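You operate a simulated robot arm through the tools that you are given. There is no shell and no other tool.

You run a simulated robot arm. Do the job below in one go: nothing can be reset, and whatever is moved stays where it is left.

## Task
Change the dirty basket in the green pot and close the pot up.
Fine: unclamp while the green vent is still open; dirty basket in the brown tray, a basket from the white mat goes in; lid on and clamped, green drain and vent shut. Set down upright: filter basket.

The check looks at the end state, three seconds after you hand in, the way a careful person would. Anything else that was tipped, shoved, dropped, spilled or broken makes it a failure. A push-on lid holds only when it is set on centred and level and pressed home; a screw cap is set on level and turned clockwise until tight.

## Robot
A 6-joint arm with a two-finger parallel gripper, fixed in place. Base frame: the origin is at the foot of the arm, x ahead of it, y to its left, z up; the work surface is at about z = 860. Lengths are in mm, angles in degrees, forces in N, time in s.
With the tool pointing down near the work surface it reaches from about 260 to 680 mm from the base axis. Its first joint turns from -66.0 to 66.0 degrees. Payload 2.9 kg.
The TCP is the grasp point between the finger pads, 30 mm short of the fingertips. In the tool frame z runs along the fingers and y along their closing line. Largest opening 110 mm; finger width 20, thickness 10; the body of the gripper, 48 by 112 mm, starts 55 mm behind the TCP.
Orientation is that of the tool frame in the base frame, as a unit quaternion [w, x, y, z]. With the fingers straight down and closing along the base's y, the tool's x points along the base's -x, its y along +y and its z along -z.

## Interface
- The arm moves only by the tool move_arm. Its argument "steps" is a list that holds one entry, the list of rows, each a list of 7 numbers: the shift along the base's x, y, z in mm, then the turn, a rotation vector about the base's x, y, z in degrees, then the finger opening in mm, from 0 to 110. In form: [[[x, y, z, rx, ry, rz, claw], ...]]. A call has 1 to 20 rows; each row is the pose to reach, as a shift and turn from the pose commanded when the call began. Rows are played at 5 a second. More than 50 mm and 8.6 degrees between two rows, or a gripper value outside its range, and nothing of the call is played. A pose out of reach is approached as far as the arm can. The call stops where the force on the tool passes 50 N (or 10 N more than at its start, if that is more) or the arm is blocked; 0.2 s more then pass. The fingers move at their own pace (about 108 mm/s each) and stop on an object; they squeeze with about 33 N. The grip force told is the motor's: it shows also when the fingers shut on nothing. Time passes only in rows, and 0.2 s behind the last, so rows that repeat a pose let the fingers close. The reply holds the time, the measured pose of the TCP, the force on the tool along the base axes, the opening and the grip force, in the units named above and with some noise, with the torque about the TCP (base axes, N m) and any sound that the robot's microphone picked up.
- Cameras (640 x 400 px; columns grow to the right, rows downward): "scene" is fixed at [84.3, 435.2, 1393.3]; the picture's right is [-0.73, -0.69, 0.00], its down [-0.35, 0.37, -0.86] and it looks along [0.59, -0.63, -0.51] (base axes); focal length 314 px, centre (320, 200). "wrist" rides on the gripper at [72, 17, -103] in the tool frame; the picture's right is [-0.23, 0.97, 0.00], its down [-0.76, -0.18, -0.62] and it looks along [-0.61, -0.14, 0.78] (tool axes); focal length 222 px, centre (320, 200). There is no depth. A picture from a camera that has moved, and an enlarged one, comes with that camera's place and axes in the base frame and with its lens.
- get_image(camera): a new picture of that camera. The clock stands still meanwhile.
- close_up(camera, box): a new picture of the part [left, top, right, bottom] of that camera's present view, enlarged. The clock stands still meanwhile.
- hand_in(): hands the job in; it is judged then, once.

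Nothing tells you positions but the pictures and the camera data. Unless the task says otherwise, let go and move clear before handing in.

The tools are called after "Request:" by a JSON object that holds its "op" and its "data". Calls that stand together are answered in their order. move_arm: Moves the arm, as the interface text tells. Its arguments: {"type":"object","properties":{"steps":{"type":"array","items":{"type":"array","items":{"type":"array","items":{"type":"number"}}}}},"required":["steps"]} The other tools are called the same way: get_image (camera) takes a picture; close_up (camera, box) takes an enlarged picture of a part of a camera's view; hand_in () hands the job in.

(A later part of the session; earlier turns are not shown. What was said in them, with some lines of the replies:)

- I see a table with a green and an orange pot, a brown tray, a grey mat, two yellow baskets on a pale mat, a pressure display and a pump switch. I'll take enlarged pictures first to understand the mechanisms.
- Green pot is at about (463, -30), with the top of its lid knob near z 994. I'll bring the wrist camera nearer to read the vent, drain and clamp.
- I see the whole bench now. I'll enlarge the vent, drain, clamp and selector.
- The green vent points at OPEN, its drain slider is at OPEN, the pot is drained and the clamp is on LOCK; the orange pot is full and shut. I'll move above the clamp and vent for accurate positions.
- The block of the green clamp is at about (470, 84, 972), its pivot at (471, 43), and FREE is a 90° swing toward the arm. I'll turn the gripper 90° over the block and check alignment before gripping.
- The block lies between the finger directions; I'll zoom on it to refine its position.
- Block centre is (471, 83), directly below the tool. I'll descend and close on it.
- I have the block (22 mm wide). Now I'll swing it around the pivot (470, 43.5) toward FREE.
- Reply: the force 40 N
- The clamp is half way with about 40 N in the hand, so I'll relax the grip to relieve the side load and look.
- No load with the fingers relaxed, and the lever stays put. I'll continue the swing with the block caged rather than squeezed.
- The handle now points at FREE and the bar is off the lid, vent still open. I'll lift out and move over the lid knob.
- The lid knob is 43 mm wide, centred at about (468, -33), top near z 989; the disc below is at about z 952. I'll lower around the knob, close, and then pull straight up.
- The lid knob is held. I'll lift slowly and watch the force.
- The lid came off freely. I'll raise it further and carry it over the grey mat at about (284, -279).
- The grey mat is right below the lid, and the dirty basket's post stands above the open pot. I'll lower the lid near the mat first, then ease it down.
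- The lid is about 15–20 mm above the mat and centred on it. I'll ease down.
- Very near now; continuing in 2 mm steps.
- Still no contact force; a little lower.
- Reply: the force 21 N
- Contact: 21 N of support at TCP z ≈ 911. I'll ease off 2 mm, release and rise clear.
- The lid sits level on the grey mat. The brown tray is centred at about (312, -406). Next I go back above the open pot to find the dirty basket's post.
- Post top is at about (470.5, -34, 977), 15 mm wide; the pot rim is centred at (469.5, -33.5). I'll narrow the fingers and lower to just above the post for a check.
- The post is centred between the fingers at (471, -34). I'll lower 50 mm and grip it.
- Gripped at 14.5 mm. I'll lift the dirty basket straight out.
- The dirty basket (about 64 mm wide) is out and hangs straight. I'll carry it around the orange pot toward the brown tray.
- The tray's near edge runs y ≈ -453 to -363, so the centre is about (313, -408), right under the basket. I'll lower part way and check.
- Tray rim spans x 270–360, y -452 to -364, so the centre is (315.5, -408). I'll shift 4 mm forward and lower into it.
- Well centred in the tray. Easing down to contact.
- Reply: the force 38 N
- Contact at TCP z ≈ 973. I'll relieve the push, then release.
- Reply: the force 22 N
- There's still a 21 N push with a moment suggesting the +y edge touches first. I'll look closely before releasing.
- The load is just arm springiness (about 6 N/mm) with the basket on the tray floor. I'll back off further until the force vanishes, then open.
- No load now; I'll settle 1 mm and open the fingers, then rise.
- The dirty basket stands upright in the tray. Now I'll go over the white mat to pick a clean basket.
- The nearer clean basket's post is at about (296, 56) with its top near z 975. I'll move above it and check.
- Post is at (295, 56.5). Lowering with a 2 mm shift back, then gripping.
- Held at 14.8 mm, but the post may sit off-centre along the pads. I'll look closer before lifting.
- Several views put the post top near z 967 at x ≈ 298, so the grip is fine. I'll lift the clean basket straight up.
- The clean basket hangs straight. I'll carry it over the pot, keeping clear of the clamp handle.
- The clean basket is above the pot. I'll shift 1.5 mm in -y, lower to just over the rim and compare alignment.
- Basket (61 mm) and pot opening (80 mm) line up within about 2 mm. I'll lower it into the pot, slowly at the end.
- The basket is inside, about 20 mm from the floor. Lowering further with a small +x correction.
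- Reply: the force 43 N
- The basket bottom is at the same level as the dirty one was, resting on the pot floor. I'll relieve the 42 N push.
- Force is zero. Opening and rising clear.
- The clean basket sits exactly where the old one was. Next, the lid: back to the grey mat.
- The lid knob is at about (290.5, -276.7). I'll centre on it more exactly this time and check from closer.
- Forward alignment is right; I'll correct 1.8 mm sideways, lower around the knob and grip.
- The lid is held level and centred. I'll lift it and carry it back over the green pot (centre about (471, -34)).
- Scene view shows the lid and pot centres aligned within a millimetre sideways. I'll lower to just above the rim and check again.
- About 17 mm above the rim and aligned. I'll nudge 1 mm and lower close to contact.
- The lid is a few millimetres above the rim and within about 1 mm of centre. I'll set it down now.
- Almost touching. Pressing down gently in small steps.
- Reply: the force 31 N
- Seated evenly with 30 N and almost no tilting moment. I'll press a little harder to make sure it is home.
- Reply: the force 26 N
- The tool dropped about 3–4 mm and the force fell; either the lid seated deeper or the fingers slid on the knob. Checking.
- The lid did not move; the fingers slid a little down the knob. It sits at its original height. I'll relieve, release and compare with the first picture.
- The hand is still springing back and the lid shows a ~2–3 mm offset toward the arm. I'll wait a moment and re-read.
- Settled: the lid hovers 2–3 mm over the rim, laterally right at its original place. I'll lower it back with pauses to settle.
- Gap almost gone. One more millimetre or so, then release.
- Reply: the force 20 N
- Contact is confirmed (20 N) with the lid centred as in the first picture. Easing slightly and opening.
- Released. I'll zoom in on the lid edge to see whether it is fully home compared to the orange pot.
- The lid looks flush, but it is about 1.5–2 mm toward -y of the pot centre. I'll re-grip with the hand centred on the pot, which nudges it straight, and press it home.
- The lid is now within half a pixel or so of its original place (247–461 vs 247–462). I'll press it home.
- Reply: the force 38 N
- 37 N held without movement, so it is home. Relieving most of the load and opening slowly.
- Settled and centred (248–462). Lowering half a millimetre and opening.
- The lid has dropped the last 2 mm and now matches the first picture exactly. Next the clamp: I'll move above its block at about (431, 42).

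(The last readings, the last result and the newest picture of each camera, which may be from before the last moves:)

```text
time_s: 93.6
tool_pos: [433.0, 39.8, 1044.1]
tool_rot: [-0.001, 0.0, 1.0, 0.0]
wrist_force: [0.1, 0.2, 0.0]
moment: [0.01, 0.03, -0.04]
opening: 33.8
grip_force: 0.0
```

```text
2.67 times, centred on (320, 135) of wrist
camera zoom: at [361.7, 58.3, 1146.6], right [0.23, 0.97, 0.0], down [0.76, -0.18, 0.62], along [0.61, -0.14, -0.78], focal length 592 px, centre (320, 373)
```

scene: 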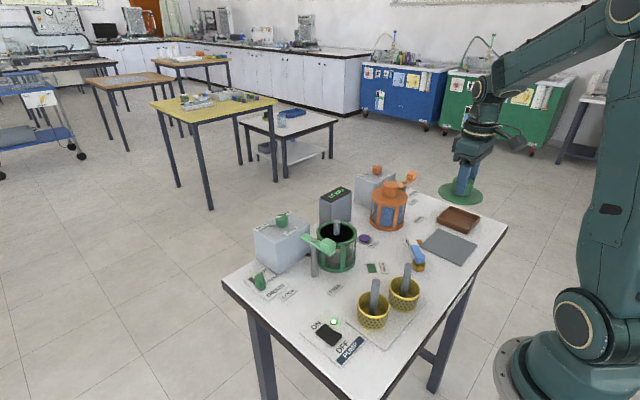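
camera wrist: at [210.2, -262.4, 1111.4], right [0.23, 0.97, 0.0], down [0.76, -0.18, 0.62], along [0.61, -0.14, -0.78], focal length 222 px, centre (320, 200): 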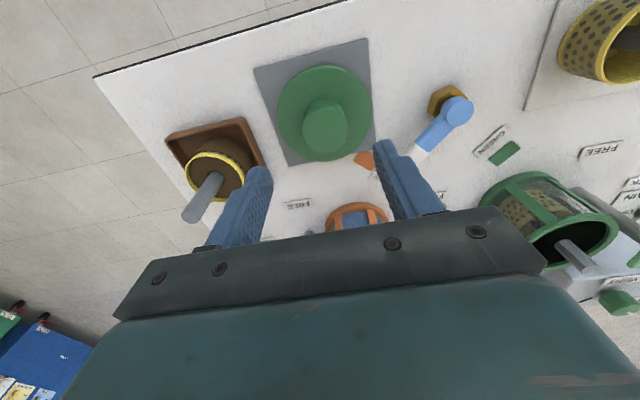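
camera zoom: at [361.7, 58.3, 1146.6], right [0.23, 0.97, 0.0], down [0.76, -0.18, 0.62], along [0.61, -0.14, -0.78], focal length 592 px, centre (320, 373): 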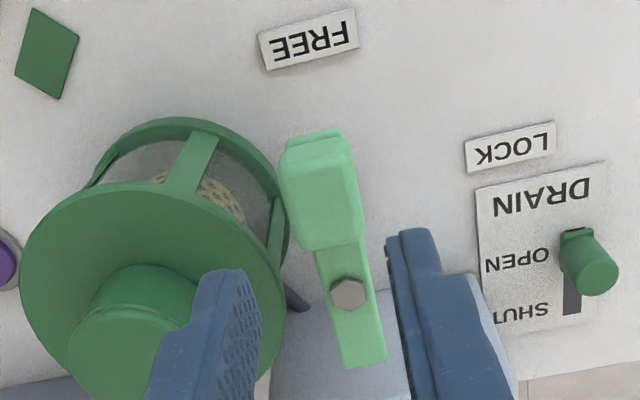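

Block centre is about (430, 43), pivot (470.2, 43). I'll lower around it with the fingers open 34 mm.

Request:
{"op": "move_arm", "data": {"steps": [[[-3.5, 1.7, -15, 0, 0, 0, 34], [-3.5, 1.7, -30, 0, 0, 0, 34], [-3.5, 1.7, -45, 0, 0, 0, 34], [-3.5, 1.7, -58, 0, 0, 0, 34], [-3.5, 1.7, -64, 0, 0, 0, 34], [-3.5, 1.7, -64, 0, 0, 0, 28], [-3.5, 1.7, -64, 0, 0, 0, 26], [-3.5, 1.7, -64, 0, 0, 0, 26]]]}}

Request:
{"op": "close_up", "data": {"camera": "wrist", "box": [230, 60, 410, 210]}}

Request:
{"op": "close_up", "data": {"camera": "scene", "box": [270, 190, 380, 290]}}

```text
time_s: 95.4
tool_pos: [430.7, 43.7, 979.8]
tool_rot: [0.0, 0.0, 1.0, 0.0]
wrist_force: [-0.5, -0.3, 0.1]
moment: [-0.01, -0.02, -0.01]
opening: 25.8
grip_force: 0.2
```

```text
2.67 times, centred on (320, 135) of wrist
camera zoom: at [358.7, 62.2, 1083.6], right [0.23, 0.97, 0.0], down [0.76, -0.18, 0.62], along [0.61, -0.14, -0.78], focal length 592 px, centre (320, 373)
```

zoom: 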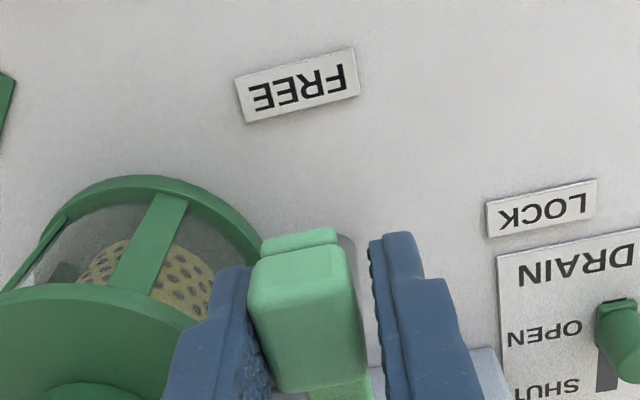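

```text
4.00 times, centred on (325, 240) of scene
camera zoom: at [84.3, 435.2, 1393.3], right [-0.73, -0.69, 0.0], down [-0.35, 0.37, -0.86], along [0.59, -0.63, -0.51], focal length 1255 px, centre (300, 40)
```

zoom: 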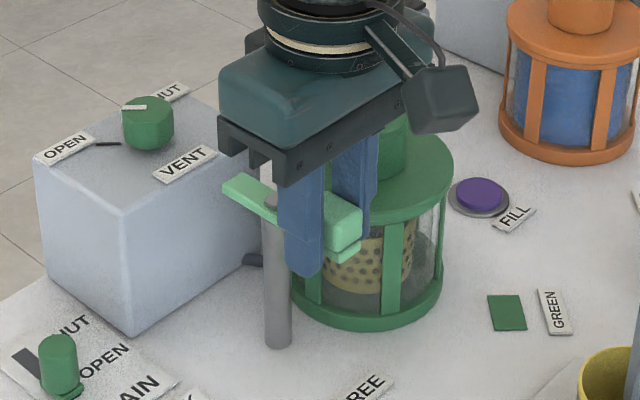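

The block is caged. I'll swing it toward LOCK, first half way.

Request:
{"op": "move_arm", "data": {"steps": [[[0.55, 4.8, 0, 0, 0, -7, 26], [1.9, 10.2, 0, 0, 0, -15, 26], [4, 15.3, 0, 0, 0, -23, 26], [6.7, 20.1, 0, 0, 0, -31, 26], [10.1, 24.4, 0, 0, 0, -39, 26], [14.1, 28.3, 0, 0, 0, -47, 26]]]}}

Request:
{"op": "close_up", "data": {"camera": "scene", "box": [270, 190, 380, 290]}}

Request:
{"op": "close_up", "data": {"camera": "wrist", "box": [230, 60, 410, 210]}}

```text
time_s: 96.8
tool_pos: [442.2, 72.2, 980.0]
tool_rot: [0.0, 0.399, 0.917, 0.0]
wrist_force: [0.4, 0.1, 0.0]
moment: [-0.02, -0.02, 0.01]
opening: 26.4
grip_force: 0.6
```

```text
4.00 times, centred on (325, 240) of scene
camera zoom: at [84.3, 435.1, 1393.3], right [-0.73, -0.69, 0.0], down [-0.35, 0.37, -0.86], along [0.59, -0.63, -0.51], focal length 1255 px, centre (300, 40)
```

zoom: 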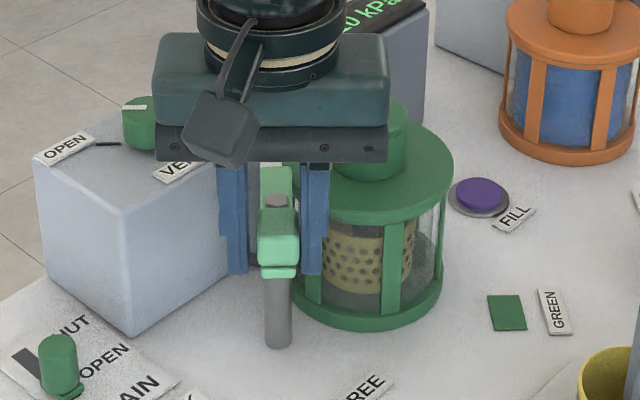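

```text
2.67 times, centred on (320, 135) of wrist
camera zoom: at [406.9, 137.2, 1083.2], right [0.87, 0.5, 0.0], down [0.39, -0.68, 0.62], along [0.31, -0.54, -0.78], focal length 592 px, centre (320, 373)
```

zoom: 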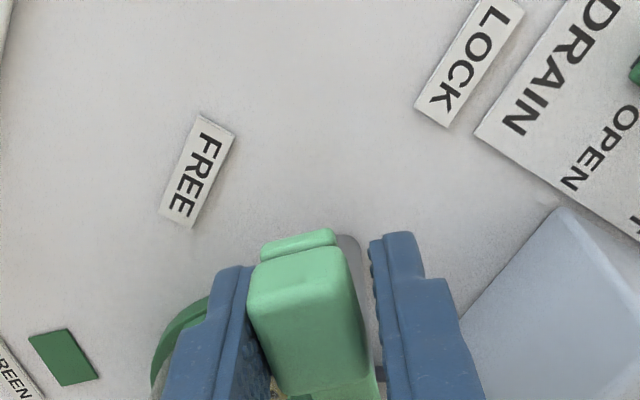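

Half way with no load. Continuing to LOCK with a small overshoot to reach its end.

Request:
{"op": "move_arm", "data": {"steps": [[[4.5, 3.2, 0, 0, 0, -8, 26], [9.3, 5.8, 0, 0, 0, -16, 26], [14.5, 7.7, 0, 0, 0, -24, 26], [19.9, 8.9, 0, 0, 0, -32, 26], [25.4, 9.2, 0, 0, 0, -40, 26], [27.5, 9.2, 0, 0, 0, -43, 26], [27.5, 9.2, 0, 0, 0, -43, 26]]]}}

Request:
{"op": "close_up", "data": {"camera": "scene", "box": [270, 190, 380, 290]}}

Request:
{"op": "close_up", "data": {"camera": "wrist", "box": [230, 60, 410, 210]}}

```text
time_s: 98.4
tool_pos: [470.8, 80.3, 980.1]
tool_rot: [0.0, 0.707, 0.707, 0.0]
wrist_force: [-0.5, -0.8, 0.1]
moment: [0.03, 0.02, 0.04]
opening: 26.2
grip_force: 0.1
```

```text
4.00 times, centred on (325, 240) of scene
camera zoom: at [84.3, 435.2, 1393.3], right [-0.73, -0.69, 0.0], down [-0.35, 0.37, -0.86], along [0.59, -0.63, -0.51], focal length 1255 px, centre (300, 40)
```

zoom: 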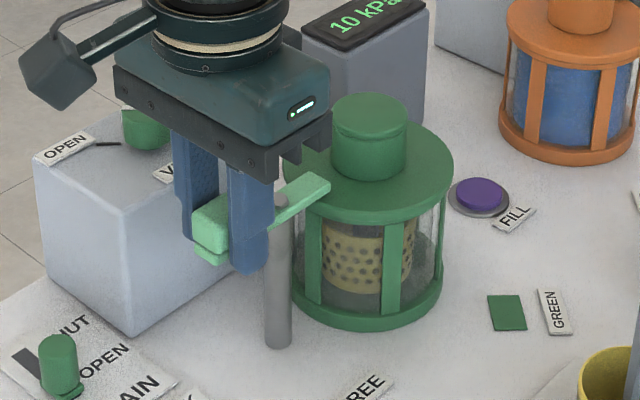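

```text
2.67 times, centred on (320, 135) of wrist
camera zoom: at [488.8, 154.2, 1083.4], right [0.97, -0.23, 0.0], down [-0.18, -0.76, 0.62], along [-0.14, -0.61, -0.78], focal length 592 px, centre (320, 373)
```

zoom: 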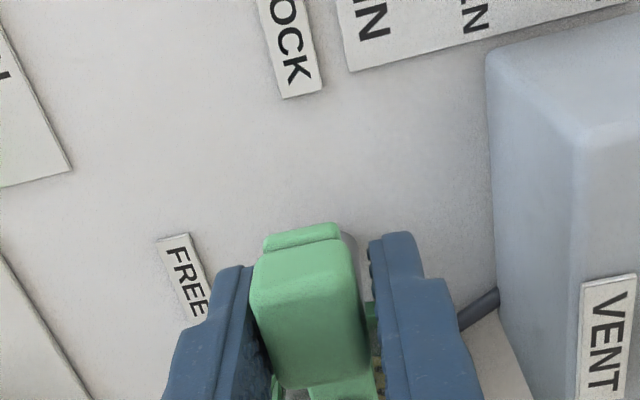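

Still no reaction, the handle is nearly at LOCK. I'll push a few millimetres more to feel the end stop.

Request:
{"op": "move_arm", "data": {"steps": [[[1, 0, 0, 0, 0, 0, 26], [2, 0, 0, 0, 0, 0, 26], [3, 0, 0, 0, 0, 0, 26], [3, 0, 0, 0, 0, 0, 26]]]}}

Request:
{"op": "close_up", "data": {"camera": "wrist", "box": [230, 60, 410, 210]}}

```text
time_s: 99.4
tool_pos: [472.5, 81.5, 980.2]
tool_rot: [0.0, 0.707, 0.707, 0.0]
wrist_force: [-4.1, 1.2, -1.4]
moment: [0.04, 0.0, -0.06]
opening: 27.6
grip_force: 0.9
```

```text
2.67 times, centred on (320, 135) of wrist
camera zoom: at [490.7, 154.3, 1083.7], right [0.97, -0.23, 0.0], down [-0.18, -0.76, 0.62], along [-0.14, -0.61, -0.78], focal length 592 px, centre (320, 373)
```

zoom: 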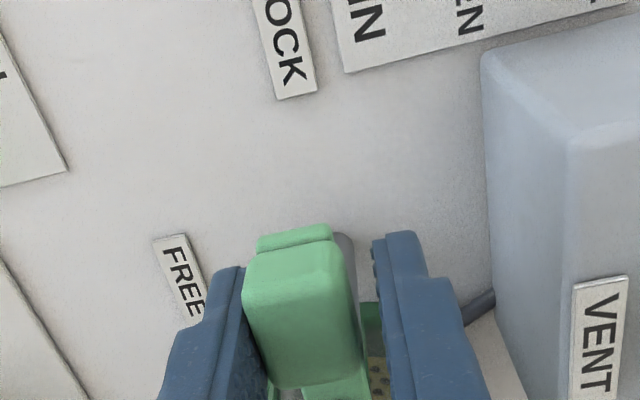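

The stop is felt (-4 N), with the block at x ≈ 471 as at the start: the clamp is at LOCK. I'll open and lift away, then verify.

Request:
{"op": "move_arm", "data": {"steps": [[[-2.5, 0, 0, 0, 0, 0, 34], [-2.5, 0, 0, 0, 0, 0, 36], [-2.5, 0, 15, 0, 0, 0, 36], [-2.5, 0, 40, 0, 0, 0, 36], [-2.5, 0, 70, 0, 0, 0, 36], [-2.5, 0, 95, 0, 0, 0, 36], [-2.5, 0, 95, 0, 0, 0, 36]]]}}

Request:
{"op": "close_up", "data": {"camera": "scene", "box": [290, 205, 370, 285]}}

Request:
{"op": "get_image", "data": {"camera": "wrist"}}

Request:
{"op": "close_up", "data": {"camera": "wrist", "box": [250, 60, 410, 200]}}

```text
time_s: 101.0
tool_pos: [471.6, 79.3, 1077.7]
tool_rot: [0.001, 0.707, 0.707, 0.0]
wrist_force: [0.2, 0.0, 0.0]
moment: [-0.03, 0.01, 0.0]
opening: 36.0
grip_force: 0.0
```

```text
5.00 times, centred on (330, 245) of scene
camera zoom: at [84.3, 435.2, 1393.3], right [-0.73, -0.69, 0.0], down [-0.35, 0.37, -0.86], along [0.59, -0.63, -0.51], focal length 1569 px, centre (270, -25)
```

zoom: 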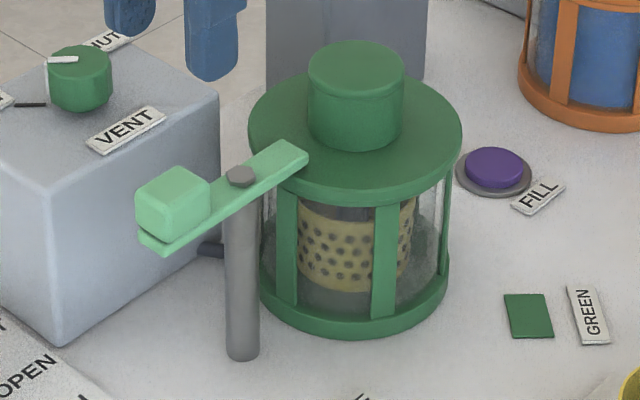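

```text
taken
camera wrist: at [488.3, 154.0, 1180.4], right [0.97, -0.23, 0.0], down [-0.18, -0.76, 0.62], along [-0.14, -0.61, -0.78], focal length 222 px, centre (320, 200)
```

wrist: 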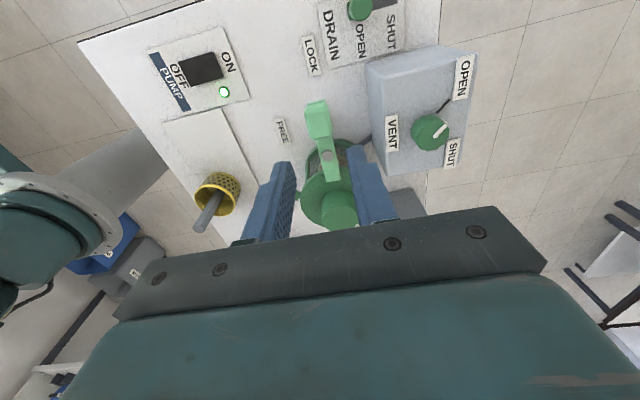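

```text
2.86 times, centred on (330, 130) of wrist
camera zoom: at [488.3, 154.0, 1180.4], right [0.97, -0.23, 0.0], down [-0.18, -0.76, 0.62], along [-0.14, -0.61, -0.78], focal length 635 px, centre (291, 400)
```

zoom: 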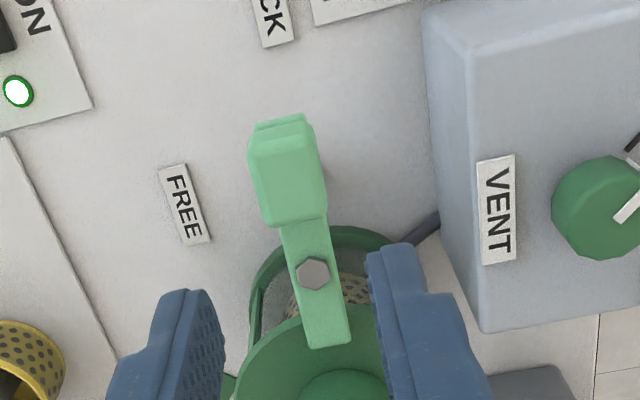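

The clamp looks exactly as it did when locked. Now the drain slider: I'll go above its knob at about (528, 155).

Request:
{"op": "move_arm", "data": {"steps": [[[12, 15, 0, 0, 0, 0, 45], [24, 30, 0, 0, 0, 0, 50], [36, 45, 0, 0, 0, 0, 50], [48, 60, 0, 0, 0, 0, 50], [57, 73, 0, 0, 0, 0, 50], [57, 73, -25, 0, 0, 0, 50], [57, 73, -50, 0, 0, 0, 50], [57, 73, -75, 0, 0, 0, 50], [57, 73, -75, 0, 0, 0, 50]]]}}

Request:
{"op": "get_image", "data": {"camera": "wrist"}}

Request:
{"op": "close_up", "data": {"camera": "wrist", "box": [250, 60, 410, 210]}}

Request:
{"op": "close_up", "data": {"camera": "scene", "box": [220, 210, 320, 310]}}

```text
time_s: 103.0
tool_pos: [527.8, 155.0, 999.7]
tool_rot: [0.0, 0.707, 0.707, 0.0]
wrist_force: [-0.1, -0.6, 0.5]
moment: [0.0, -0.02, 0.01]
opening: 50.3
grip_force: 0.0
```

```text
taken
camera wrist: at [546.5, 227.4, 1102.5], right [0.97, -0.23, 0.0], down [-0.18, -0.76, 0.62], along [-0.14, -0.61, -0.78], focal length 222 px, centre (320, 200)
```

wrist: 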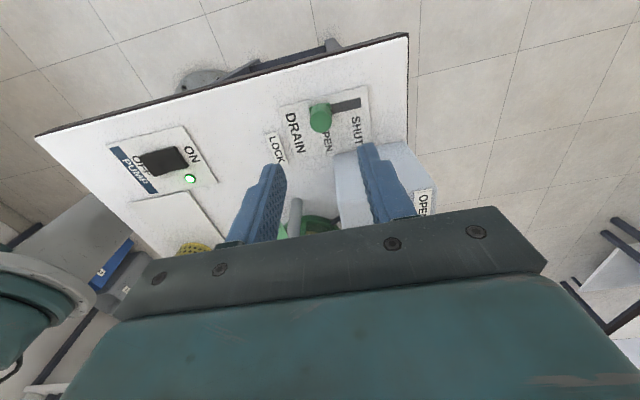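

```text
2.67 times, centred on (330, 135) of wrist
camera zoom: at [546.5, 227.4, 1102.5], right [0.97, -0.23, 0.0], down [-0.18, -0.76, 0.62], along [-0.14, -0.61, -0.78], focal length 592 px, centre (293, 373)
```

zoom: 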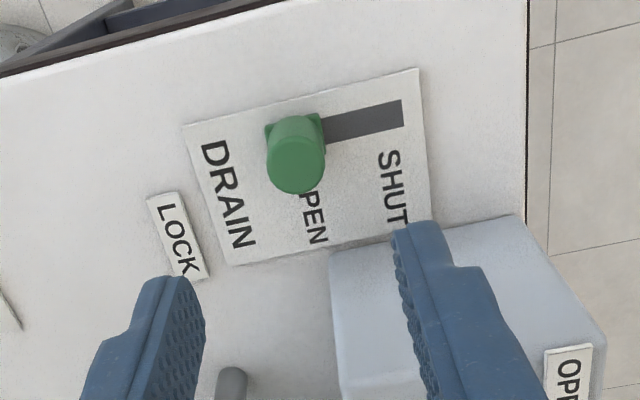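

```text
4.00 times, centred on (270, 260) of scene
camera zoom: at [84.3, 435.2, 1393.3], right [-0.73, -0.69, 0.0], down [-0.35, 0.37, -0.86], along [0.59, -0.63, -0.51], focal length 1255 px, centre (520, -40)
```

zoom: 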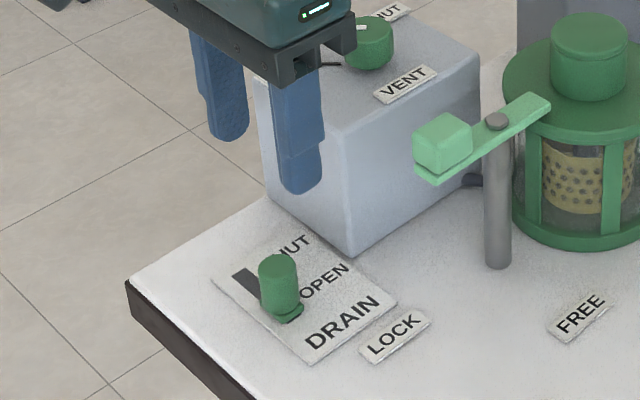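

The drain knob is at (531, 155.6), top near z 898; SHUT is at x ≈ 565. I'll lower over it and grip.

Request:
{"op": "move_arm", "data": {"steps": [[[1, 0, -25, 0, 0, 0, 50], [1, 0, -50, 0, 0, 0, 50], [1, 0, -75, 0, 0, 0, 50], [1, 0, -88, 0, 0, 0, 50], [1, 0, -94, 0, 0, 0, 50], [1, 0, -94, 0, 0, 0, 35], [1, 0, -94, 0, 0, 0, 24], [1, 0, -94, 0, 0, 0, 15], [1, 0, -94, 0, 0, 0, 12]]]}}

Request:
{"op": "close_up", "data": {"camera": "wrist", "box": [250, 60, 410, 210]}}

Request:
{"op": "close_up", "data": {"camera": "scene", "box": [220, 210, 320, 310]}}

```text
time_s: 105.0
tool_pos: [530.2, 153.0, 907.7]
tool_rot: [0.0, 0.707, 0.707, 0.001]
wrist_force: [1.2, 0.1, -2.2]
moment: [0.06, -0.06, -0.02]
opening: 19.7
grip_force: 45.2
```

```text
2.67 times, centred on (330, 135) of wrist
camera zoom: at [547.7, 226.6, 1010.5], right [0.97, -0.23, 0.0], down [-0.18, -0.76, 0.62], along [-0.14, -0.61, -0.78], focal length 592 px, centre (293, 373)
```

zoom: 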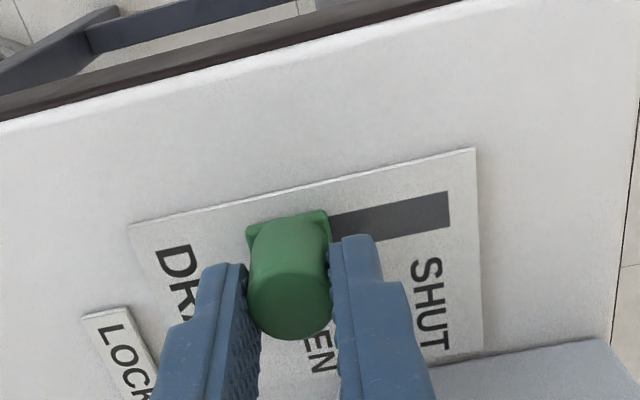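

```text
4.00 times, centred on (270, 260) of scene
camera zoom: at [84.3, 435.2, 1393.3], right [-0.73, -0.69, 0.0], down [-0.35, 0.37, -0.86], along [0.59, -0.63, -0.51], focal length 1255 px, centre (520, -40)
```

zoom: 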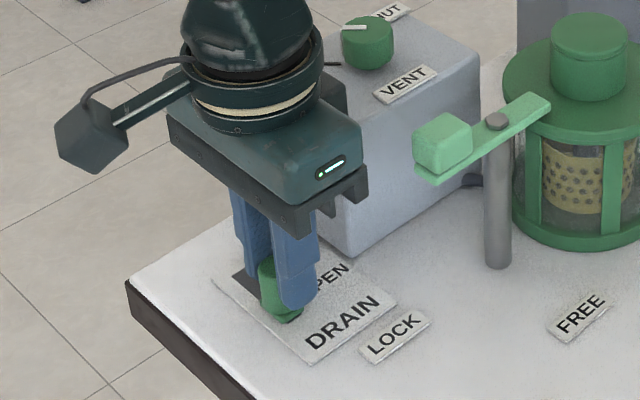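

Gripped (19.7 mm). Sliding it along +x toward SHUT.

Request:
{"op": "move_arm", "data": {"steps": [[[4, 0, 0, 0, 0, 0, 12], [8, 0, 0, 0, 0, 0, 12], [12, 0, 0, 0, 0, 0, 12], [16, 0, 0, 0, 0, 0, 12], [20, 0, 0, 0, 0, 0, 12], [24, 0, 0, 0, 0, 0, 12], [28, 0, 0, 0, 0, 0, 12], [31, 0, 0, 0, 0, 0, 12]]]}}

Request:
{"op": "close_up", "data": {"camera": "wrist", "box": [250, 60, 410, 210]}}

```text
time_s: 106.8
tool_pos: [558.6, 152.4, 908.3]
tool_rot: [0.001, 0.708, 0.707, 0.0]
wrist_force: [-0.5, -10.1, 20.6]
moment: [-1.01, 0.22, -0.07]
opening: 19.8
grip_force: 45.0
```

```text
2.67 times, centred on (330, 135) of wrist
camera zoom: at [577.2, 226.6, 1010.6], right [0.97, -0.23, 0.0], down [-0.18, -0.76, 0.62], along [-0.14, -0.61, -0.78], focal length 592 px, centre (293, 373)
```

zoom: 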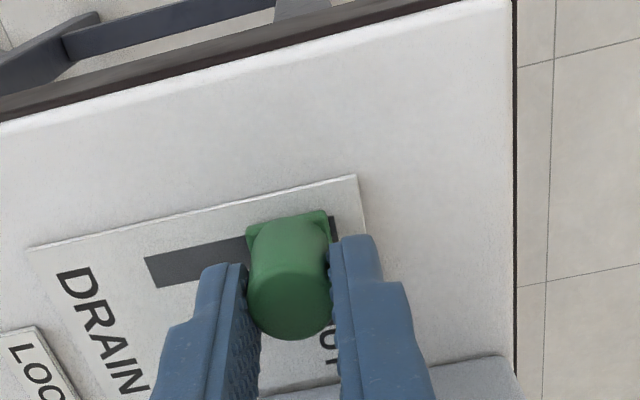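

It slid smoothly; a sliver of slot remains on the SHUT side. Continuing to the stop.

Request:
{"op": "move_arm", "data": {"steps": [[[2, 0, 0, 0, 0, 0, 12], [4, 0, 0, 0, 0, 0, 12], [6, 0, 0, 0, 0, 0, 12], [6, 0, 0, 0, 0, 0, 12]]]}}

Request:
{"op": "close_up", "data": {"camera": "wrist", "box": [250, 60, 410, 210]}}

```text
time_s: 107.8
tool_pos: [564.1, 153.0, 907.7]
tool_rot: [0.0, 0.707, 0.707, 0.001]
wrist_force: [-9.6, -8.0, 29.5]
moment: [0.4, 0.41, 0.08]
opening: 19.6
grip_force: 44.7
```

```text
2.67 times, centred on (330, 135) of wrist
camera zoom: at [582.6, 226.6, 1010.5], right [0.97, -0.23, 0.0], down [-0.18, -0.76, 0.62], along [-0.14, -0.61, -0.78], focal length 592 px, centre (293, 373)
```

zoom: 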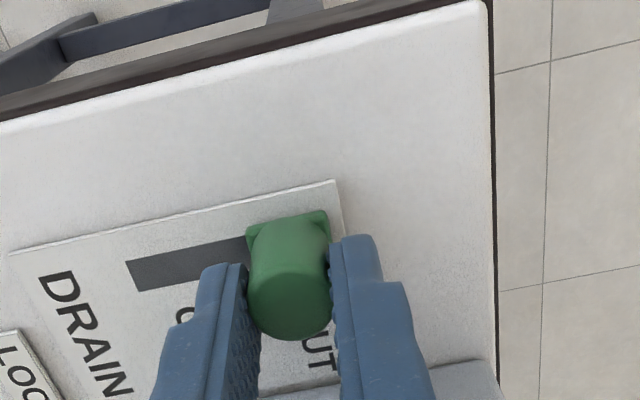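

It now covers the end of the slot and pushes back (-10 N). One more small nudge.

Request:
{"op": "move_arm", "data": {"steps": [[[1, 0, 0, 0, 0, 0, 12], [2, 0, 0, 0, 0, 0, 12], [2, 0, 0, 0, 0, 0, 12]]]}}

Request:
{"op": "close_up", "data": {"camera": "wrist", "box": [250, 60, 410, 210]}}

```text
time_s: 108.6
tool_pos: [566.8, 153.8, 907.4]
tool_rot: [-0.001, 0.707, 0.708, -0.002]
wrist_force: [-29.7, -6.9, 32.0]
moment: [0.41, 0.38, 0.13]
opening: 19.4
grip_force: 44.9
```

```text
2.67 times, centred on (330, 135) of wrist
camera zoom: at [583.8, 226.9, 1010.1], right [0.97, -0.23, -0.01], down [-0.17, -0.76, 0.63], along [-0.15, -0.61, -0.78], focal length 592 px, centre (293, 373)
```

zoom: 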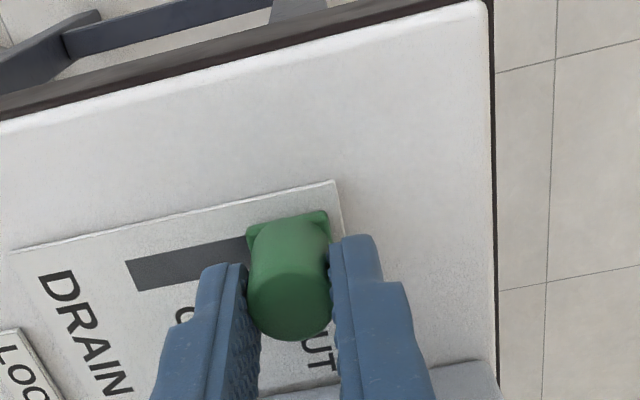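

Hard stop at SHUT (-30 N). I'll back off the pressure slightly, open, and rise.

Request:
{"op": "move_arm", "data": {"steps": [[[-1.5, 0, 0, 0, 0, 0, 12], [-1.5, 0, 0, 0, 0, 0, 24], [-1.5, 0, 0, 0, 0, 0, 34], [-1.5, 0, 0, 0, 0, 0, 44], [-1.5, 0, 0, 0, 0, 0, 44], [-1.5, 0, 20, 0, 0, 0, 44], [-1.5, 0, 45, 0, 0, 0, 44], [-1.5, 0, 75, 0, 0, 0, 44], [-1.5, 0, 105, 0, 0, 0, 44], [-1.5, 0, 140, 0, 0, 0, 44], [-1.5, 0, 170, 0, 0, 0, 44]]]}}

Request:
{"op": "get_image", "data": {"camera": "wrist"}}

Request:
{"op": "close_up", "data": {"camera": "wrist", "box": [250, 60, 410, 210]}}

Request:
{"op": "close_up", "data": {"camera": "scene", "box": [220, 210, 320, 310]}}

```text
time_s: 111.0
tool_pos: [567.1, 155.2, 1077.6]
tool_rot: [0.0, 0.707, 0.707, -0.001]
wrist_force: [-0.4, 0.4, 0.3]
moment: [0.02, 0.02, -0.01]
opening: 43.9
grip_force: 0.1
```

```text
taken
camera wrist: at [584.6, 228.1, 1180.0], right [0.97, -0.23, 0.0], down [-0.18, -0.76, 0.62], along [-0.14, -0.61, -0.78], focal length 222 px, centre (320, 200)
```

wrist: 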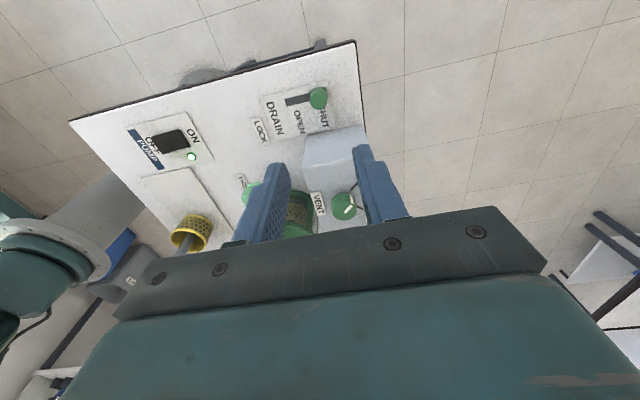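

```text
2.67 times, centred on (330, 135) of wrist
camera zoom: at [584.6, 228.1, 1180.0], right [0.97, -0.23, 0.0], down [-0.18, -0.76, 0.62], along [-0.14, -0.61, -0.78], focal length 592 px, centre (293, 373)
```

zoom: 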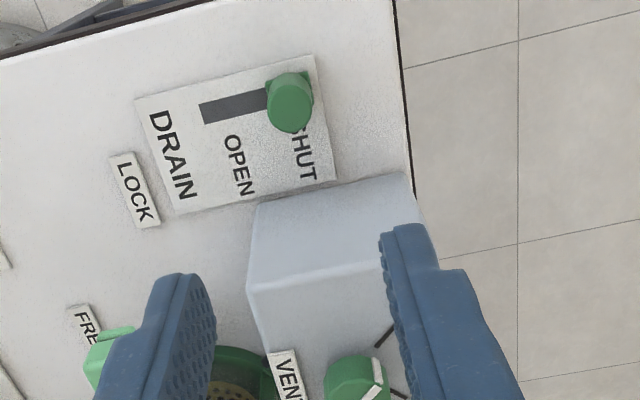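

```text
4.00 times, centred on (270, 260) of scene
camera zoom: at [84.3, 435.2, 1393.3], right [-0.73, -0.69, 0.0], down [-0.35, 0.37, -0.86], along [0.59, -0.63, -0.51], focal length 1255 px, centre (520, -40)
```

zoom: 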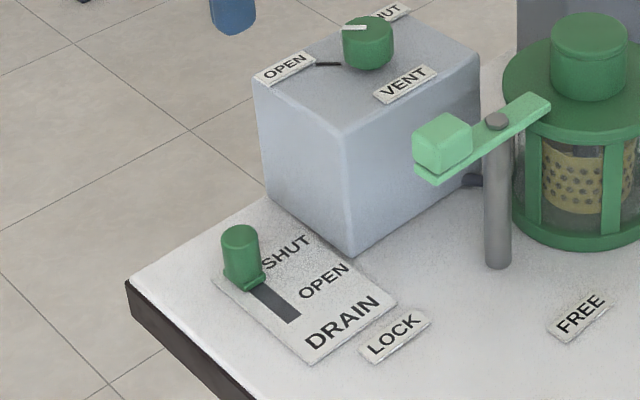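

The drain is SHUT. Finally the vent: I'll turn the hand back to 0° and go above the vent knob at about (575, 47).

Request:
{"op": "move_arm", "data": {"steps": [[[0.5, -8, 0, 0, 0, 8, 50], [1, -17, 0, 0, 0, 16, 50], [2, -26, 0, 0, 0, 24, 50], [2.5, -36, 0, 0, 0, 32, 50], [3, -45, 0, 0, 0, 40, 50], [4, -54, 0, 0, 0, 48, 50], [4.5, -64, 0, 0, 0, 56, 50], [5, -73, 0, 0, 0, 64, 50], [6, -82, 0, 0, 0, 72, 50], [6.5, -92, 0, 0, 0, 80, 50], [7, -101, 0, 0, 0, 88, 50], [7.4, -109, 0, 0, 0, 90, 50], [7.4, -109, -15, 0, 0, 90, 50], [7.4, -109, -15, 0, 0, 90, 50]]]}}

Request:
{"op": "get_image", "data": {"camera": "wrist"}}

Request:
{"op": "close_up", "data": {"camera": "wrist", "box": [250, 70, 400, 200]}}

```text
time_s: 114.0
tool_pos: [573.3, 44.7, 1061.8]
tool_rot: [0.0, 0.0, 1.0, 0.0]
wrist_force: [1.0, -0.3, -0.3]
moment: [0.03, -0.02, 0.0]
opening: 50.2
grip_force: 0.1
```

```text
taken
camera wrist: at [502.8, 62.6, 1164.0], right [0.23, 0.97, 0.0], down [0.76, -0.18, 0.62], along [0.61, -0.14, -0.78], focal length 222 px, centre (320, 200)
```

wrist: 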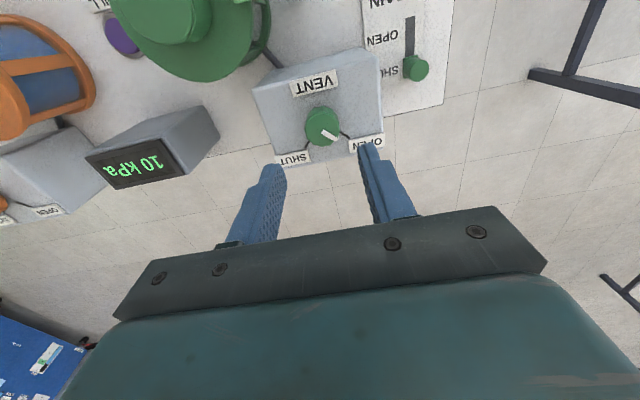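

```text
3.08 times, centred on (325, 135) of wrist
camera zoom: at [502.8, 62.6, 1164.0], right [0.23, 0.97, 0.0], down [0.76, -0.18, 0.62], along [0.61, -0.14, -0.78], focal length 684 px, centre (305, 400)
```

zoom: 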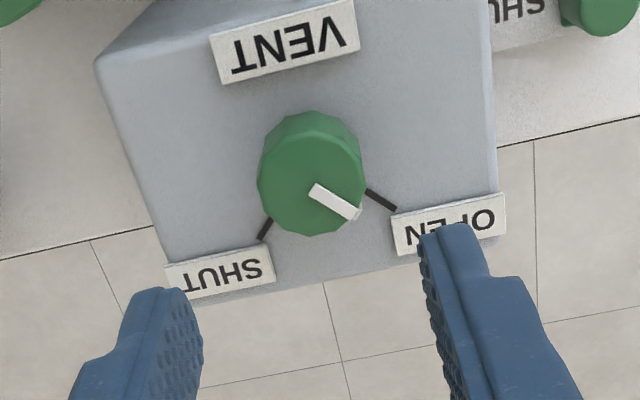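

The vent knob (30 mm) is at (574, 47.5), pointing at OPEN (+45°); SHUT is at -45°, so a 90° clockwise turn. I'll lower and grip it.

Request:
{"op": "move_arm", "data": {"steps": [[[-0.8, 1.9, -20, 0, 0, 0, 50], [-0.8, 1.9, -40, 0, 0, 0, 50], [-0.8, 1.9, -58, 0, 0, 0, 50], [-0.8, 1.9, -69, 0, 0, 0, 50], [-0.8, 1.9, -69, 0, 0, 0, 50]]]}}

Request:
{"op": "close_up", "data": {"camera": "wrist", "box": [250, 90, 400, 210]}}

Request:
{"op": "close_up", "data": {"camera": "scene", "box": [230, 180, 320, 260]}}

```text
time_s: 115.2
tool_pos: [571.7, 47.8, 991.9]
tool_rot: [0.0, 0.0, 1.0, 0.0]
wrist_force: [0.2, -0.2, 0.3]
moment: [0.0, 0.02, -0.06]
opening: 50.3
grip_force: 0.1
```

```text
3.33 times, centred on (325, 150) of wrist
camera zoom: at [500.3, 64.4, 1094.2], right [0.23, 0.97, 0.0], down [0.76, -0.18, 0.62], along [0.61, -0.14, -0.78], focal length 740 px, centre (303, 367)
```

zoom: 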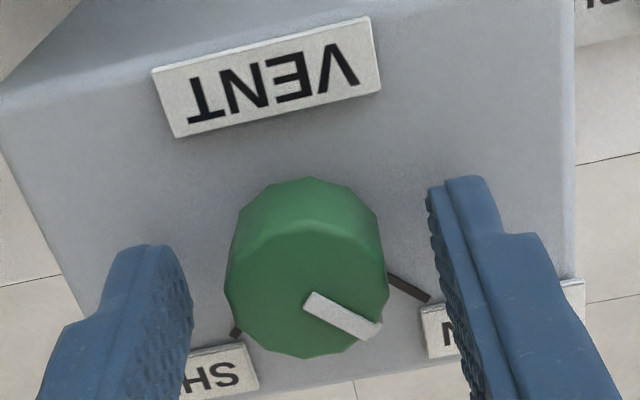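

```text
5.00 times, centred on (275, 220) of scene
camera zoom: at [84.3, 435.2, 1393.3], right [-0.73, -0.69, 0.0], down [-0.35, 0.37, -0.86], along [0.59, -0.63, -0.51], focal length 1569 px, centre (545, 100)
```

zoom: 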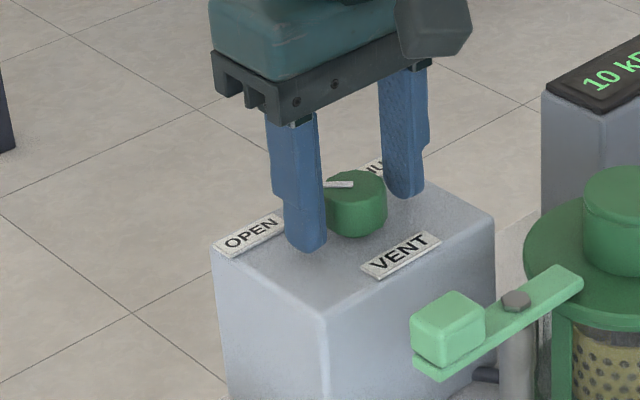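

Well aligned. Closing on the knob.

Request:
{"op": "move_arm", "data": {"steps": [[[0, 0.5, 0, 0, 0, 0, 40], [0, 0.5, 0, 0, 0, 0, 32], [0, 0.5, 0, 0, 0, 0, 24], [0, 0.5, 0, 0, 0, 0, 22], [0, 0.5, 0, 0, 0, 0, 22]]]}}

Request:
{"op": "close_up", "data": {"camera": "wrist", "box": [250, 90, 400, 210]}}

```text
time_s: 116.4
tool_pos: [572.8, 45.7, 990.9]
tool_rot: [0.0, -0.002, 1.0, -0.001]
wrist_force: [0.9, 4.0, -0.4]
moment: [0.12, 0.03, -0.03]
opening: 28.6
grip_force: 45.1
```

```text
3.33 times, centred on (325, 150) of wrist
camera zoom: at [500.6, 65.0, 1094.3], right [0.23, 0.97, 0.0], down [0.76, -0.18, 0.62], along [0.61, -0.14, -0.78], focal length 740 px, centre (303, 367)
```

zoom: 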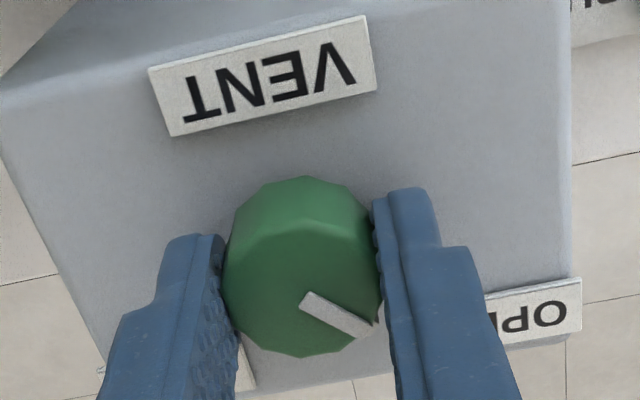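

Gripped. Turning clockwise, first 48°.

Request:
{"op": "move_arm", "data": {"steps": [[[0, 0, 0, 0, 0, -8, 22], [0, 0, 0, 0, 0, -16, 22], [0, 0, 0, 0, 0, -24, 22], [0, 0, 0, 0, 0, -32, 22], [0, 0, 0, 0, 0, -40, 22], [0, 0, 0, 0, 0, -48, 22]]]}}

Request:
{"op": "close_up", "data": {"camera": "wrist", "box": [250, 90, 400, 210]}}

Request:
{"op": "close_up", "data": {"camera": "scene", "box": [230, 180, 320, 260]}}

```text
time_s: 117.8
tool_pos: [572.3, 46.7, 992.3]
tool_rot: [-0.003, 0.409, 0.913, -0.002]
wrist_force: [-13.6, 1.6, -11.4]
moment: [1.29, 0.85, 0.01]
opening: 28.4
grip_force: 45.0
```

```text
3.33 times, centred on (325, 150) of wrist
camera zoom: at [538.1, 113.3, 1094.5], right [0.88, 0.48, -0.01], down [0.38, -0.69, 0.62], along [0.29, -0.55, -0.78], focal length 740 px, centre (303, 367)
```

zoom: 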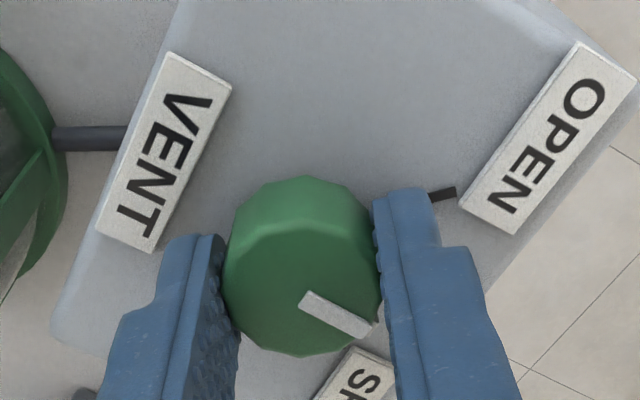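

```text
5.00 times, centred on (275, 220) of scene
camera zoom: at [84.1, 435.2, 1393.3], right [-0.73, -0.69, 0.0], down [-0.35, 0.37, -0.86], along [0.59, -0.63, -0.51], focal length 1569 px, centre (545, 100)
```

zoom: 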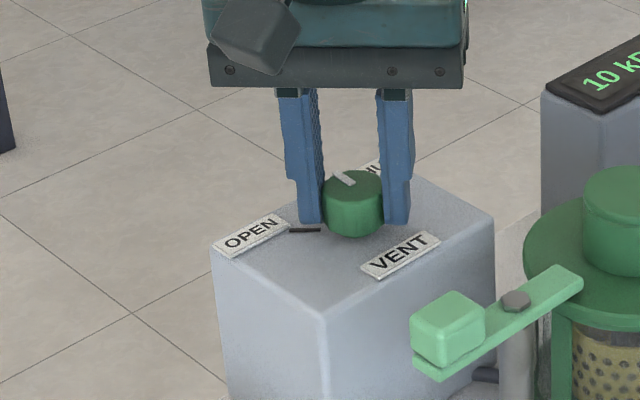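

The knob turns with the fingers, pointer now midway. Completing the remaining turn.

Request:
{"op": "move_arm", "data": {"steps": [[[0, 0, 0, 0, 0, -8, 22], [0, 0, 0, 0, 0, -16, 22], [0, 0, 0, 0, 0, -24, 22], [0, 0, 0, 0, 0, -32, 22], [0, 0, 0, 0, 0, -40, 22], [0, 0, 0, 0, 0, -43, 22], [0, 0, 0, 0, 0, -43, 22]]]}}

Request:
{"op": "close_up", "data": {"camera": "wrist", "box": [250, 90, 400, 210]}}

Request:
{"op": "close_up", "data": {"camera": "scene", "box": [230, 180, 320, 260]}}

```text
time_s: 119.4
tool_pos: [572.4, 46.4, 991.3]
tool_rot: [0.0, 0.713, 0.701, 0.0]
wrist_force: [-13.1, 2.4, -16.5]
moment: [0.28, -0.05, 0.62]
opening: 29.0
grip_force: 44.9
```

```text
3.33 times, centred on (325, 150) of wrist
camera zoom: at [591.3, 119.8, 1094.4], right [0.97, -0.24, 0.0], down [-0.19, -0.76, 0.62], along [-0.15, -0.6, -0.78], focal length 740 px, centre (303, 367)
```

zoom: 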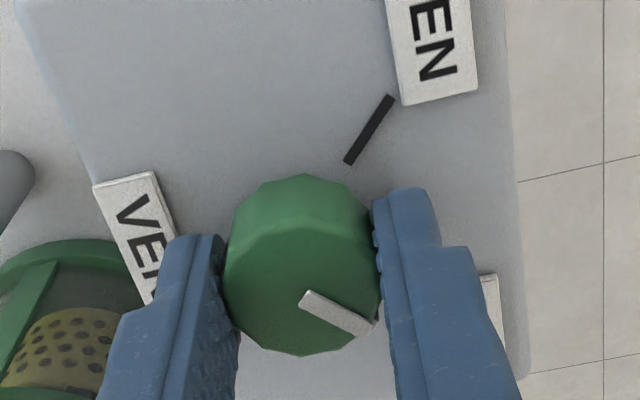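

```text
5.00 times, centred on (275, 220) of scene
camera zoom: at [84.2, 435.3, 1393.3], right [-0.73, -0.69, 0.0], down [-0.35, 0.37, -0.86], along [0.59, -0.63, -0.51], focal length 1569 px, centre (545, 100)
```

zoom: 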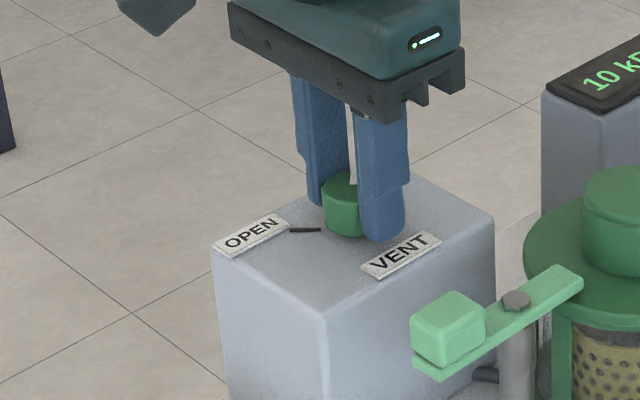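

Turned 91° with a reaction torque of 0.6 N·m, so it is at its stop. Releasing and rising to check the pointer.

Request:
{"op": "move_arm", "data": {"steps": [[[0, 0, 0, 0, 0, 0, 28], [0, 0, 0, 0, 0, 0, 38], [0, 0, 0, 0, 0, 0, 48], [0, 0, 0, 0, 0, 0, 50], [0, 0, 15, 0, 0, 0, 50], [0, 0, 40, 0, 0, 0, 50], [0, 0, 70, 0, 0, 0, 50], [0, 0, 100, 0, 0, 0, 50], [0, 0, 100, 0, 0, 0, 50]]]}}

Request:
{"op": "close_up", "data": {"camera": "wrist", "box": [250, 70, 400, 200]}}

Request:
{"op": "close_up", "data": {"camera": "scene", "box": [245, 200, 315, 245]}}

Request:
{"op": "close_up", "data": {"camera": "scene", "box": [290, 205, 370, 285]}}

```text
time_s: 121.4
tool_pos: [572.7, 46.8, 1091.7]
tool_rot: [0.001, 0.713, 0.701, 0.001]
wrist_force: [-1.0, 0.7, 0.4]
moment: [0.02, 0.05, 0.0]
opening: 50.0
grip_force: 0.1
```

```text
3.08 times, centred on (325, 135) of wrist
camera zoom: at [591.6, 121.3, 1194.6], right [0.97, -0.24, 0.0], down [-0.19, -0.76, 0.62], along [-0.15, -0.6, -0.78], focal length 684 px, centre (305, 400)
```

zoom: 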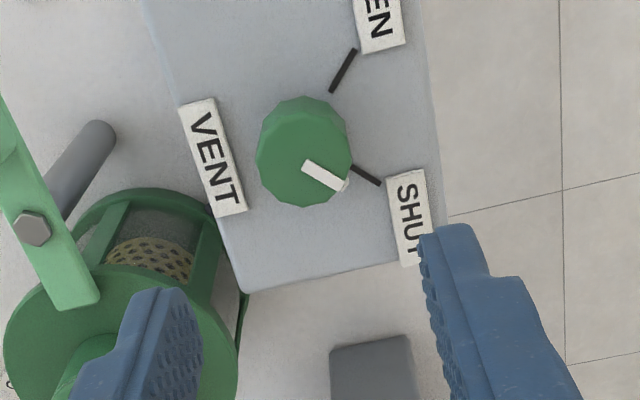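

```text
8.89 times, centred on (280, 222) of scene
camera zoom: at [84.3, 435.2, 1393.3], right [-0.73, -0.69, 0.0], down [-0.35, 0.37, -0.86], along [0.59, -0.63, -0.51], focal length 2789 px, centre (676, 0)
```

zoom: 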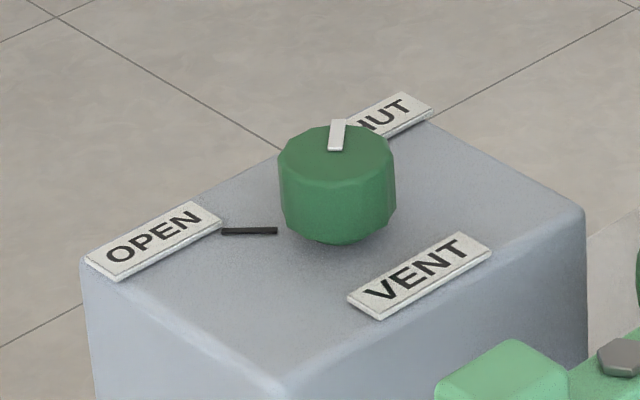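

```text
5.00 times, centred on (330, 245) of scene
camera zoom: at [84.3, 435.2, 1393.3], right [-0.73, -0.69, 0.0], down [-0.35, 0.37, -0.86], along [0.59, -0.63, -0.51], focal length 1569 px, centre (270, -25)
```

zoom: 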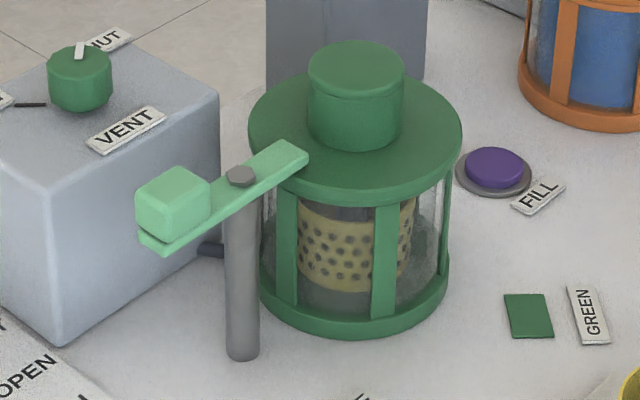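

The vent points at SHUT, and lid, clamp and drain are as required. I'll move the arm clear and do a last check of the whole bench.

Request:
{"op": "move_arm", "data": {"steps": [[[0, 0, 25, 0, 0, 0, 60], [0, 0, 50, 0, 0, 0, 60], [-10, 0, 75, 0, 0, 0, 60], [-30, -5, 95, 0, 0, 0, 60], [-55, -10, 110, 0, 0, 0, 60], [-80, -20, 120, 0, 0, 0, 60], [-105, -40, 125, 0, 0, 0, 60], [-130, -60, 130, 0, 0, 0, 60], [-150, -80, 130, 0, 0, 0, 60], [-150, -80, 130, 0, 0, 0, 60]]]}}

Request:
{"op": "get_image", "data": {"camera": "scene"}}

Request:
{"op": "close_up", "data": {"camera": "scene", "box": [360, 160, 510, 310]}}

Request:
{"op": "close_up", "data": {"camera": "scene", "box": [220, 180, 380, 300]}}

Request:
{"op": "close_up", "data": {"camera": "scene", "box": [440, 190, 505, 240]}}

Request:
{"op": "close_up", "data": {"camera": "scene", "box": [290, 250, 450, 370]}}

```text
time_s: 123.6
tool_pos: [425.5, -33.0, 1222.8]
tool_rot: [0.0, 0.714, 0.7, 0.0]
wrist_force: [0.1, 0.0, 0.6]
moment: [-0.03, 0.0, 0.0]
opening: 60.1
grip_force: 0.1
```

```text
taken
```

scene: 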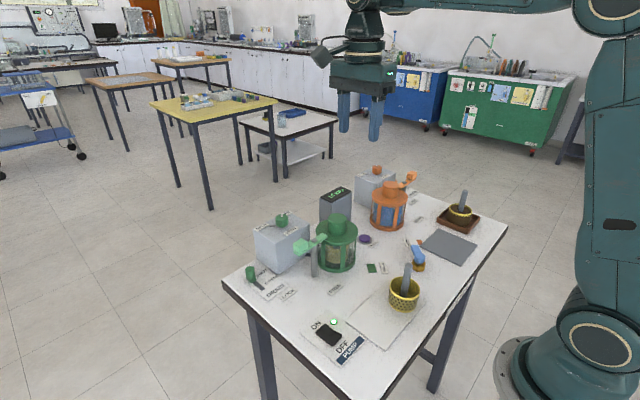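

```text
2.67 times, centred on (435, 235) of scene
camera zoom: at [84.3, 435.1, 1393.3], right [-0.73, -0.69, 0.0], down [-0.35, 0.37, -0.86], along [0.59, -0.63, -0.51], focal length 837 px, centre (13, 107)
```

zoom: 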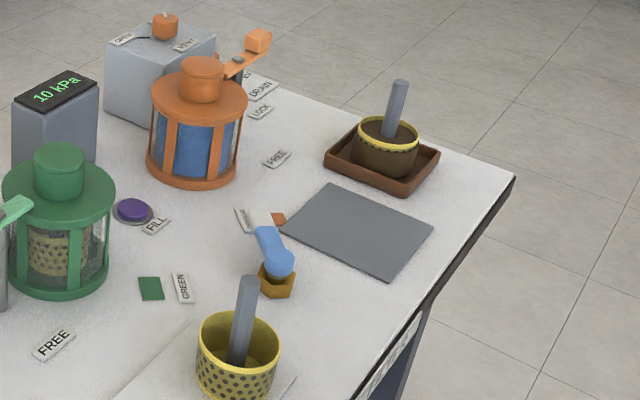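

```text
3.33 times, centred on (300, 240) of scene
camera zoom: at [84.3, 435.1, 1393.3], right [-0.73, -0.69, 0.0], down [-0.35, 0.37, -0.86], along [0.59, -0.63, -0.51], focal length 1046 px, centre (387, 67)
```

zoom: 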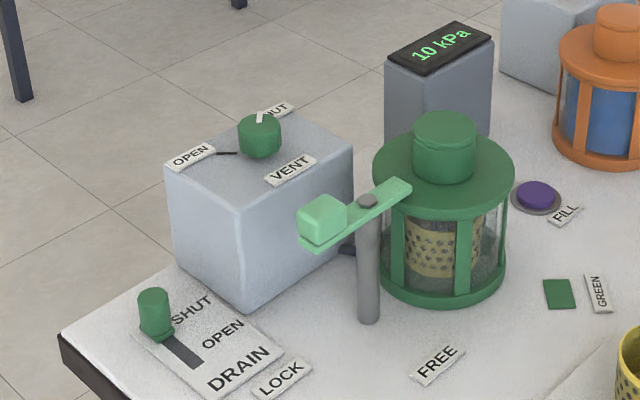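

```text
8.00 times, centred on (472, 215) of scene
camera zoom: at [84.3, 435.1, 1393.3], right [-0.73, -0.69, 0.0], down [-0.35, 0.37, -0.86], along [0.59, -0.63, -0.51], focal length 2510 px, centre (-900, 80)
```

zoom: 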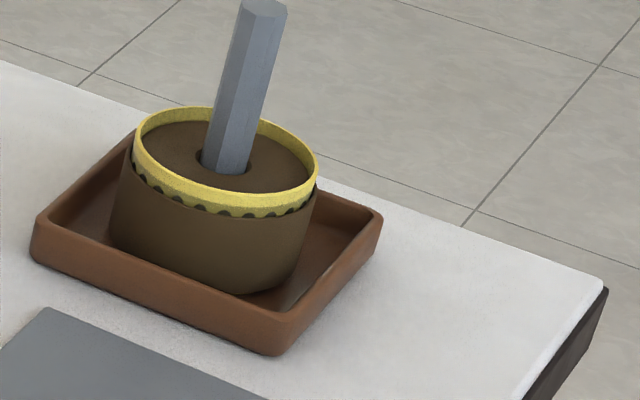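

```text
3.33 times, centred on (370, 310) of scene
camera zoom: at [84.3, 435.1, 1393.3], right [-0.73, -0.69, 0.0], down [-0.35, 0.37, -0.86], along [0.59, -0.63, -0.51], focal length 1046 px, centre (153, -167)
```

zoom: 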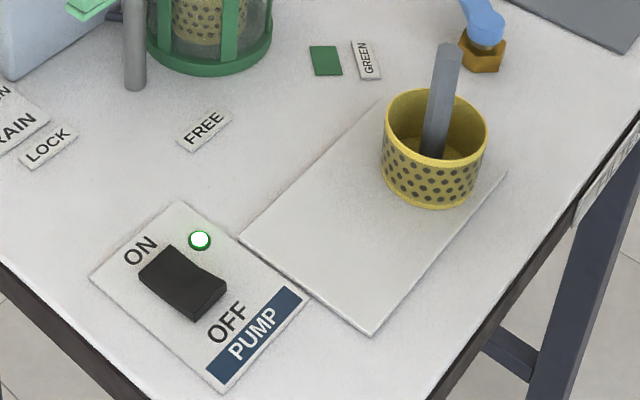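

All is in place: the dirty basket stands upright in the brown tray and a clean one is in the green pot. The lid is seated and clamped, the green drain and vent are shut, and the other basket, the orange pot, the pump and the selector are untouched. I'm handing in.

Request:
{"op": "hand_in", "data": {}}

```text
The job is handed in.
```

The basket change in the green pot is finished and handed in. My last pictures before handing in showed this end state:

- **Unclamping:** I swung the clamp to FREE while the green vent was still at OPEN, before touching anything else.
- **Dirty basket:** It stands upright in the brown tray.
- **Clean basket:** One basket from the white mat is in the green pot, in the same spot the old one held. The other is still on the mat.
- **Lid:** It is back on, pressed down and level, matching its position in the first picture. My first placement was about 2 mm off centre, so I re-gripped it, centred it and pressed it home.
- **Clamp:** It is back at LOCK, against its stop.
- **Drain and vent:** Both green ones are shut, each moved to its stop.

I did not touch the orange pot, the pump, the selector or the fill button. The display still read 10 kPa. The arm is clear of the bench with the gripper empty.
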